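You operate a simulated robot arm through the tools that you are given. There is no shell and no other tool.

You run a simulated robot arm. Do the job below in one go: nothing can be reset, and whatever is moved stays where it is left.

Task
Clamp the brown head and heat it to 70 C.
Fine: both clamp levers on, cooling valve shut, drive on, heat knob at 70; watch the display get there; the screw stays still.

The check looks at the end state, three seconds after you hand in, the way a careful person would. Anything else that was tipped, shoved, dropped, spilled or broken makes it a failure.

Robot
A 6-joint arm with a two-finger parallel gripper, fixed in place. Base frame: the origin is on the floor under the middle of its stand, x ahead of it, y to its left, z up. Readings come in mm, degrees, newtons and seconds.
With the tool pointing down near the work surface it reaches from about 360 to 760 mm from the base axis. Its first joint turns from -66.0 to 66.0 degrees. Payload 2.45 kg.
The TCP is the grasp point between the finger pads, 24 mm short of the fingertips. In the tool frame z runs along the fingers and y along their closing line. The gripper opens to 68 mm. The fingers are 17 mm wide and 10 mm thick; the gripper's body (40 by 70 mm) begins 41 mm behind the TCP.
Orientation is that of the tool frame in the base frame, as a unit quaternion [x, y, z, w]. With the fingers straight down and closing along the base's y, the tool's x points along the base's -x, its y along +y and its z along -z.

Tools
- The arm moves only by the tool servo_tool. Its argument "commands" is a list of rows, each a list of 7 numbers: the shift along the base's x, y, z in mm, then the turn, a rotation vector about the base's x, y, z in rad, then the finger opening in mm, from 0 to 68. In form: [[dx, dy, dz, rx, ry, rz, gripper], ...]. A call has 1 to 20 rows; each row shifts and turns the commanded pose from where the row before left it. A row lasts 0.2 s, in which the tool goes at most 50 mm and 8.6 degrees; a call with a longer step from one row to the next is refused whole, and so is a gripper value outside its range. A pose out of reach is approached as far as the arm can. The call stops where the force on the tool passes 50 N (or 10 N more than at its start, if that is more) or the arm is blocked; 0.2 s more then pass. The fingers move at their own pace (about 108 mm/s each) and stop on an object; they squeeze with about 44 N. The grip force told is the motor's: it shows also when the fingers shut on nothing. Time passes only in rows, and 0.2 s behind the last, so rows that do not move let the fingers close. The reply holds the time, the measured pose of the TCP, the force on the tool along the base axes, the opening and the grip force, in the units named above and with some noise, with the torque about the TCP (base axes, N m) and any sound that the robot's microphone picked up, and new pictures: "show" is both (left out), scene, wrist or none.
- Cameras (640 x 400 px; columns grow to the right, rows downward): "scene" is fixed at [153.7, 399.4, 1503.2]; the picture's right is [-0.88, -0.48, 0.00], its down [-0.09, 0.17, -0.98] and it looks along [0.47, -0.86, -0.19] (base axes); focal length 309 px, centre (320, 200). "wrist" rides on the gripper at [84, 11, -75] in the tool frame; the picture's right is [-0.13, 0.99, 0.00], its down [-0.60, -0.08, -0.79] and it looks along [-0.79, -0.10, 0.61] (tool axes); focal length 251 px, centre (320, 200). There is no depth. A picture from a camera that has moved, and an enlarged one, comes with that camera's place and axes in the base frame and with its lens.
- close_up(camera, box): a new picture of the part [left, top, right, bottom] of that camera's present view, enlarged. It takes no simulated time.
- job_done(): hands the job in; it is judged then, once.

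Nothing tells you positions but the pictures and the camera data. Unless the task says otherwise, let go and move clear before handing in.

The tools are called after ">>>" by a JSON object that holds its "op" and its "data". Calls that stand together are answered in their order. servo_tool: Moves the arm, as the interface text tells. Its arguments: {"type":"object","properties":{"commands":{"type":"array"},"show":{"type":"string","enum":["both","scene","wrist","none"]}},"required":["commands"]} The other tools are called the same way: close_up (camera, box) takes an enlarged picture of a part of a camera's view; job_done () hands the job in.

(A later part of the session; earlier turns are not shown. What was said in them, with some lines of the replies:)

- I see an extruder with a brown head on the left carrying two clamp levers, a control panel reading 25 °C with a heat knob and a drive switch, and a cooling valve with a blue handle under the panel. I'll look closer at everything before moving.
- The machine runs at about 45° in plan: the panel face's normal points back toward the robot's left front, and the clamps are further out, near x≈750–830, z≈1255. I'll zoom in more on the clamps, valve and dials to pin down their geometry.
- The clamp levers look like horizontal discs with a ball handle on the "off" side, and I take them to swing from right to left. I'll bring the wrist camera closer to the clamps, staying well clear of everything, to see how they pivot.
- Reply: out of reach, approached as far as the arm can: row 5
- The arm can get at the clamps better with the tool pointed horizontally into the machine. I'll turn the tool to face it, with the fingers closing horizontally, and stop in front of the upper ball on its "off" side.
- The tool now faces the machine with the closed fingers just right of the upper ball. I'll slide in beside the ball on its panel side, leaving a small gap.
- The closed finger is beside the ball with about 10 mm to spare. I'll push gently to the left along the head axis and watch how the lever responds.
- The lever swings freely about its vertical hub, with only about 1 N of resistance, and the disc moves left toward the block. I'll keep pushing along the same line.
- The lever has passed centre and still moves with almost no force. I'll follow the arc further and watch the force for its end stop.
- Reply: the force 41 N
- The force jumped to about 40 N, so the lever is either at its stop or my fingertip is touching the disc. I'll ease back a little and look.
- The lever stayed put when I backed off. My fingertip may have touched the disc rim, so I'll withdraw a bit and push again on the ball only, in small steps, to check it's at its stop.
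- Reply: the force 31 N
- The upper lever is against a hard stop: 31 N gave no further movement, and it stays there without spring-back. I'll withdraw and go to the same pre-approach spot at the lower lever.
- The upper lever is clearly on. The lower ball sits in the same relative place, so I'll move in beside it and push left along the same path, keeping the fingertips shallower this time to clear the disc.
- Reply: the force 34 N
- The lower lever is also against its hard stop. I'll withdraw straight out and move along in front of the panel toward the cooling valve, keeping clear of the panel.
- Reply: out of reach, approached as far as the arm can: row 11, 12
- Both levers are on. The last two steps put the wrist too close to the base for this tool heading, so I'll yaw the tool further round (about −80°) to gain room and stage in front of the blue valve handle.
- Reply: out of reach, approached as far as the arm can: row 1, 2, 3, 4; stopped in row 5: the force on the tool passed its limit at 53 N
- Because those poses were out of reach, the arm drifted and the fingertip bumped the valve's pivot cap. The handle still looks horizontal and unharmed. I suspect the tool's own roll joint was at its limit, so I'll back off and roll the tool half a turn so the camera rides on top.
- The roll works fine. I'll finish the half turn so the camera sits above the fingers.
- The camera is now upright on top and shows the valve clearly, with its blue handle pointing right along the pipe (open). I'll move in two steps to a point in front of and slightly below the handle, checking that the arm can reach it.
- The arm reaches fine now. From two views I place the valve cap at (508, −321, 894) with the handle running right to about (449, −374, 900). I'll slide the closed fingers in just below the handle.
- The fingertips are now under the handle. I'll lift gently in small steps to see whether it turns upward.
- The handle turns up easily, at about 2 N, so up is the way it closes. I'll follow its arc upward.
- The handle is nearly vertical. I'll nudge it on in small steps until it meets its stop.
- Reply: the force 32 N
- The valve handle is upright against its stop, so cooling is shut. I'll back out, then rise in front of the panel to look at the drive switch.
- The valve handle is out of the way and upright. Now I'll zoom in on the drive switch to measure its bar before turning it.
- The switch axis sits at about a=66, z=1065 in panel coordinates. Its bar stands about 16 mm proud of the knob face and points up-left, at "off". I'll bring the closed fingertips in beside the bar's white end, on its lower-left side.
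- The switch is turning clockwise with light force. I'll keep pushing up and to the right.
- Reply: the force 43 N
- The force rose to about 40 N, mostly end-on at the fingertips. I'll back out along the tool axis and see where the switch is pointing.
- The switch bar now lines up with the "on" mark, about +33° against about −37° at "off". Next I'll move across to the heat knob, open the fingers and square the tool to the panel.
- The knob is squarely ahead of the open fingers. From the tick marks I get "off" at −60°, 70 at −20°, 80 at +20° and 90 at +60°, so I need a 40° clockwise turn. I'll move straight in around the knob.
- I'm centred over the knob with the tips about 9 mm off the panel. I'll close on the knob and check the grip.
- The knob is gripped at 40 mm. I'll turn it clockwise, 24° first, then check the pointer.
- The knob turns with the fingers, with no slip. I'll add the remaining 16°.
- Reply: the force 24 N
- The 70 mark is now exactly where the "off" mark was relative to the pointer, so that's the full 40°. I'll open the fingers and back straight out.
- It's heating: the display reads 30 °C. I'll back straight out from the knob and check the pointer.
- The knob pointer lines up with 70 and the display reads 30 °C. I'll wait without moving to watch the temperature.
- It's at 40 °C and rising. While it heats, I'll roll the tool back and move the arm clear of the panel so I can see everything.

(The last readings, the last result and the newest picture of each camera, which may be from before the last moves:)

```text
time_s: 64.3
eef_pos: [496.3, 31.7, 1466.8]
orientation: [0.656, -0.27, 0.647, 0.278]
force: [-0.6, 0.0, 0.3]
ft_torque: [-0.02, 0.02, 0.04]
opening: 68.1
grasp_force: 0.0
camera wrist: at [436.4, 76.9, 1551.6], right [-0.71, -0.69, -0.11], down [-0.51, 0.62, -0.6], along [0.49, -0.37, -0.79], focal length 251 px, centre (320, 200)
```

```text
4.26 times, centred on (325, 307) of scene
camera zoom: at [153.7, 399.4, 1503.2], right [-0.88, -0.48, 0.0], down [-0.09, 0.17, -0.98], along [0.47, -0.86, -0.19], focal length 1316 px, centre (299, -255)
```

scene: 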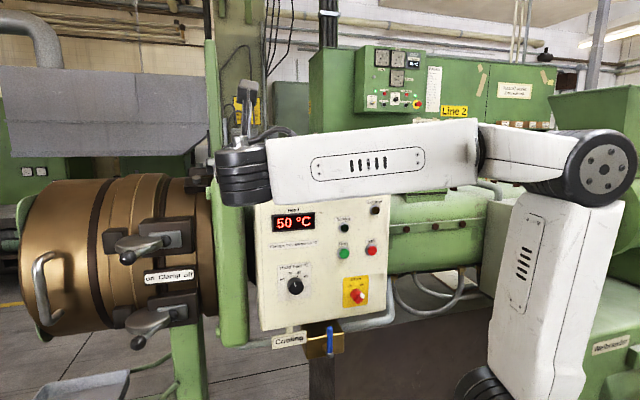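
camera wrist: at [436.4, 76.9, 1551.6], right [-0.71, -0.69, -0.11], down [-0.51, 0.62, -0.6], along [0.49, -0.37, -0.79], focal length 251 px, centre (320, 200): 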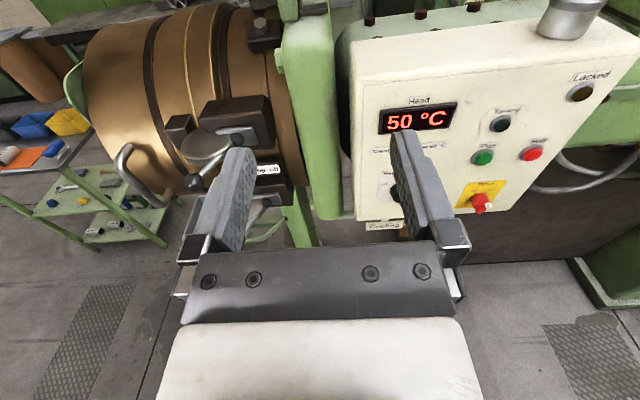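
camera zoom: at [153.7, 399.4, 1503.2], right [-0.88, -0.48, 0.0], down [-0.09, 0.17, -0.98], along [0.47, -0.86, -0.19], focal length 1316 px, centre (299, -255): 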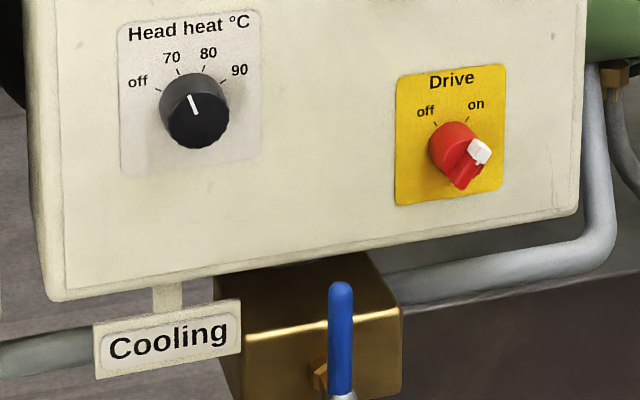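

Everything is set and the display reads 50 °C. The Turning lamp is dark, so the screw is still. I'll wait and watch it climb.

>>> {"op": "servo_tool", "data": {"commands": [[0, 0, 0, 0, 0, 0, 68], [0, 0, 0, 0, 0, 0, 68], [0, 0, 0, 0, 0, 0, 68], [0, 0, 0, 0, 0, 0, 68], [0, 0, 0, 0, 0, 0, 68], [0, 0, 0, 0, 0, 0, 68], [0, 0, 0, 0, 0, 0, 68], [0, 0, 0, 0, 0, 0, 68], [0, 0, 0, 0, 0, 0, 68], [0, 0, 0, 0, 0, 0, 68], [0, 0, 0, 0, 0, 0, 68], [0, 0, 0, 0, 0, 0, 68], [0, 0, 0, 0, 0, 0, 68], [0, 0, 0, 0, 0, 0, 68], [0, 0, 0, 0, 0, 0, 68], [0, 0, 0, 0, 0, 0, 68], [0, 0, 0, 0, 0, 0, 68], [0, 0, 0, 0, 0, 0, 68], [0, 0, 0, 0, 0, 0, 68], [0, 0, 0, 0, 0, 0, 68]], "show": "scene"}}

>>> {"op": "close_up", "data": {"camera": "scene", "box": [250, 185, 400, 279]}}

```text
time_s: 68.5
eef_pos: [494.7, 30.8, 1466.7]
orientation: [0.657, -0.269, 0.647, 0.278]
force: [-0.9, 0.2, 0.0]
ft_torque: [0.01, 0.02, 0.02]
opening: 67.9
grasp_force: 0.0
```

scene: 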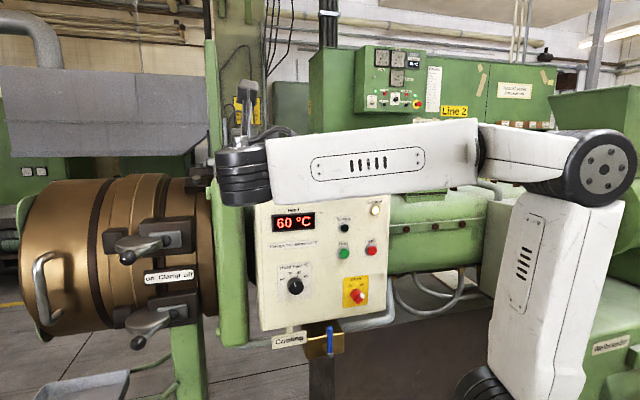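

```text
4.26 times, centred on (325, 232) of scene
camera zoom: at [153.7, 399.4, 1503.2], right [-0.88, -0.48, 0.0], down [-0.09, 0.17, -0.98], along [0.47, -0.86, -0.19], focal length 1316 px, centre (299, 64)
```

zoom: 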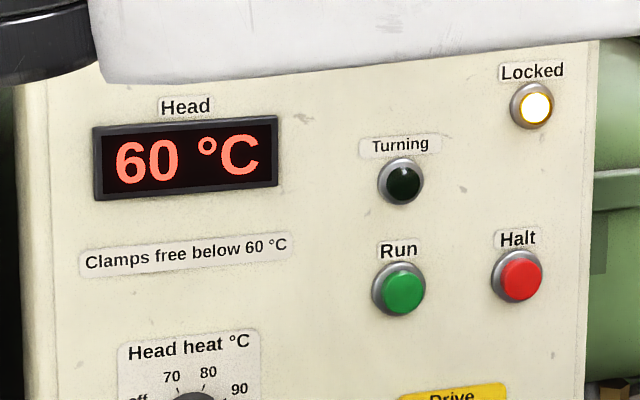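

It's at 60 °C and the Locked lamp has come on with both clamps engaged. I'll keep waiting for 70.

>>> {"op": "servo_tool", "data": {"commands": [[0, 0, 0, 0, 0, 0, 68], [0, 0, 0, 0, 0, 0, 68], [0, 0, 0, 0, 0, 0, 68], [0, 0, 0, 0, 0, 0, 68], [0, 0, 0, 0, 0, 0, 68], [0, 0, 0, 0, 0, 0, 68], [0, 0, 0, 0, 0, 0, 68], [0, 0, 0, 0, 0, 0, 68], [0, 0, 0, 0, 0, 0, 68], [0, 0, 0, 0, 0, 0, 68], [0, 0, 0, 0, 0, 0, 68], [0, 0, 0, 0, 0, 0, 68], [0, 0, 0, 0, 0, 0, 68], [0, 0, 0, 0, 0, 0, 68], [0, 0, 0, 0, 0, 0, 68], [0, 0, 0, 0, 0, 0, 68], [0, 0, 0, 0, 0, 0, 68], [0, 0, 0, 0, 0, 0, 68], [0, 0, 0, 0, 0, 0, 68], [0, 0, 0, 0, 0, 0, 68]], "show": "none"}}

>>> {"op": "close_up", "data": {"camera": "scene", "box": [250, 185, 400, 279]}}

```text
time_s: 72.7
eef_pos: [494.3, 30.5, 1466.7]
orientation: [0.656, -0.271, 0.647, 0.28]
force: [0.1, 0.4, -0.7]
ft_torque: [-0.01, -0.01, 0.02]
opening: 68.1
grasp_force: 0.2
```

```text
4.26 times, centred on (325, 232) of scene
camera zoom: at [153.7, 399.4, 1503.2], right [-0.88, -0.48, 0.0], down [-0.09, 0.17, -0.98], along [0.47, -0.86, -0.19], focal length 1316 px, centre (299, 64)
```

zoom: 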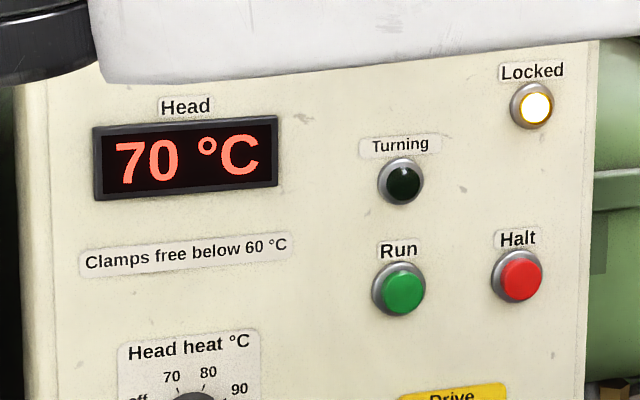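

The display reads 70 °C. I'll wait a few more seconds to be sure it holds, and take a last look over the whole scene.

>>> {"op": "servo_tool", "data": {"commands": [[0, 0, 0, 0, 0, 0, 68], [0, 0, 0, 0, 0, 0, 68], [0, 0, 0, 0, 0, 0, 68], [0, 0, 0, 0, 0, 0, 68], [0, 0, 0, 0, 0, 0, 68], [0, 0, 0, 0, 0, 0, 68], [0, 0, 0, 0, 0, 0, 68], [0, 0, 0, 0, 0, 0, 68], [0, 0, 0, 0, 0, 0, 68], [0, 0, 0, 0, 0, 0, 68], [0, 0, 0, 0, 0, 0, 68], [0, 0, 0, 0, 0, 0, 68], [0, 0, 0, 0, 0, 0, 68], [0, 0, 0, 0, 0, 0, 68], [0, 0, 0, 0, 0, 0, 68], [0, 0, 0, 0, 0, 0, 68], [0, 0, 0, 0, 0, 0, 68], [0, 0, 0, 0, 0, 0, 68], [0, 0, 0, 0, 0, 0, 68], [0, 0, 0, 0, 0, 0, 68]], "show": "both"}}

>>> {"op": "close_up", "data": {"camera": "scene", "box": [250, 185, 400, 279]}}

>>> {"op": "close_up", "data": {"camera": "scene", "box": [250, 260, 400, 354]}}

>>> {"op": "close_up", "data": {"camera": "scene", "box": [80, 210, 240, 360]}}

```text
time_s: 76.9
eef_pos: [494.7, 32.0, 1468.4]
orientation: [0.656, -0.271, 0.647, 0.279]
force: [0.3, 0.3, -0.2]
ft_torque: [0.0, -0.01, 0.0]
opening: 67.9
grasp_force: 0.0
camera wrist: at [436.4, 76.9, 1551.6], right [-0.71, -0.69, -0.11], down [-0.51, 0.62, -0.6], along [0.49, -0.37, -0.79], focal length 251 px, centre (320, 200)
```

scene: 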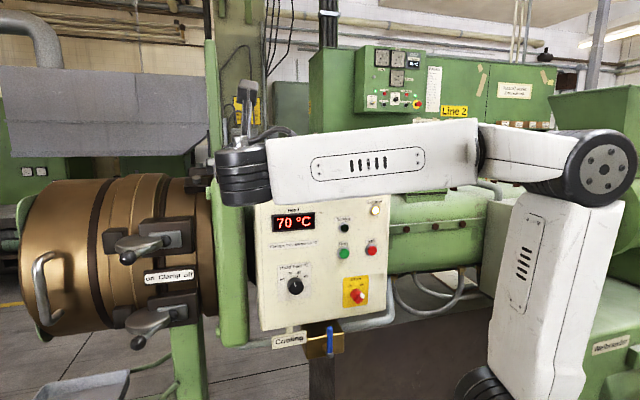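
wrist: 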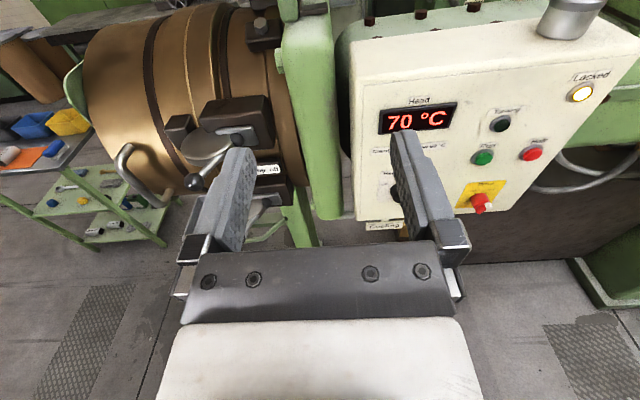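

```text
4.26 times, centred on (325, 232) of scene
camera zoom: at [153.7, 399.4, 1503.2], right [-0.88, -0.48, 0.0], down [-0.09, 0.17, -0.98], along [0.47, -0.86, -0.19], focal length 1316 px, centre (299, 64)
```

zoom: 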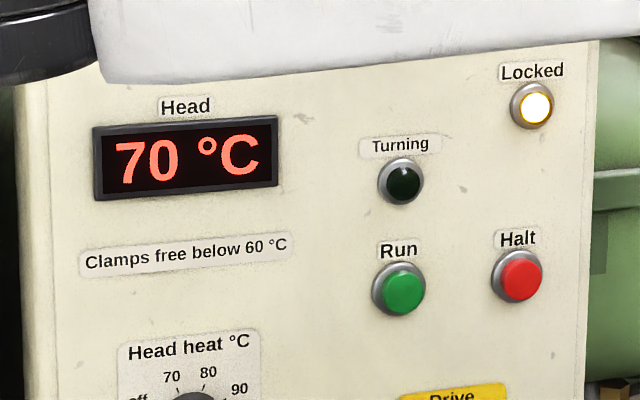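

```text
4.26 times, centred on (325, 307) of scene
camera zoom: at [153.7, 399.4, 1503.2], right [-0.88, -0.48, 0.0], down [-0.09, 0.17, -0.98], along [0.47, -0.86, -0.19], focal length 1316 px, centre (299, -255)
```

zoom: 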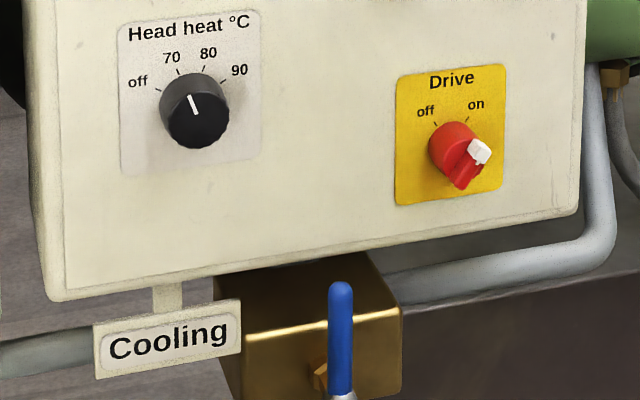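

```text
2.67 times, centred on (160, 285) of scene
camera zoom: at [153.7, 399.4, 1503.2], right [-0.88, -0.48, 0.0], down [-0.09, 0.17, -0.98], along [0.47, -0.86, -0.19], focal length 824 px, centre (747, -27)
```

zoom: 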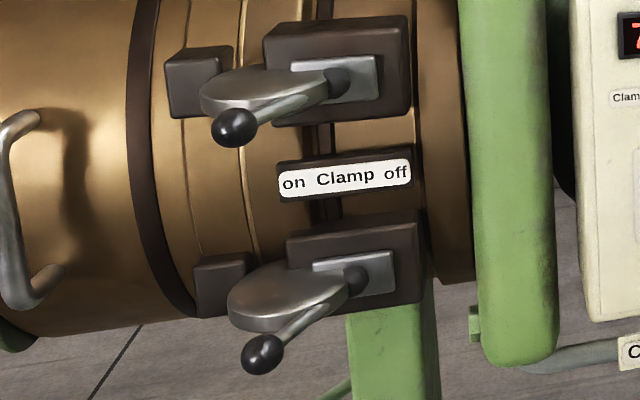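

The display is holding at 70 °C. Both clamp levers are on with the Locked lamp lit, the cooling handle is upright (shut), the drive is on, the heat knob points at 70 and the Turning lamp is dark. The arm is clear, so I'm handing in.

>>> {"op": "job_done", "data": {}}

```text
The job is handed in.
```

The brown head is clamped, and its display reached 70 °C and was still holding there about four seconds later, when I handed in.

- **Clamps:** both levers are on, pushed to their stops. The Locked lamp came on by 60 °C.
- **Cooling valve:** turned upright against its stop, so it is shut.
- **Drive:** on.
- **Heat knob:** pointing at 70.
- **Screw:** it stayed still. I never pressed Run, and the Turning lamp was dark every time I looked.

While lining up on the cooling valve, the arm hit a joint limit and the fingertips bumped the valve's pivot cap at about 53 N. I saw no damage, and the handle turned normally afterwards.

I saw nothing else moved or disturbed. The fingers are open, and the arm is clear of the panel and clamps.
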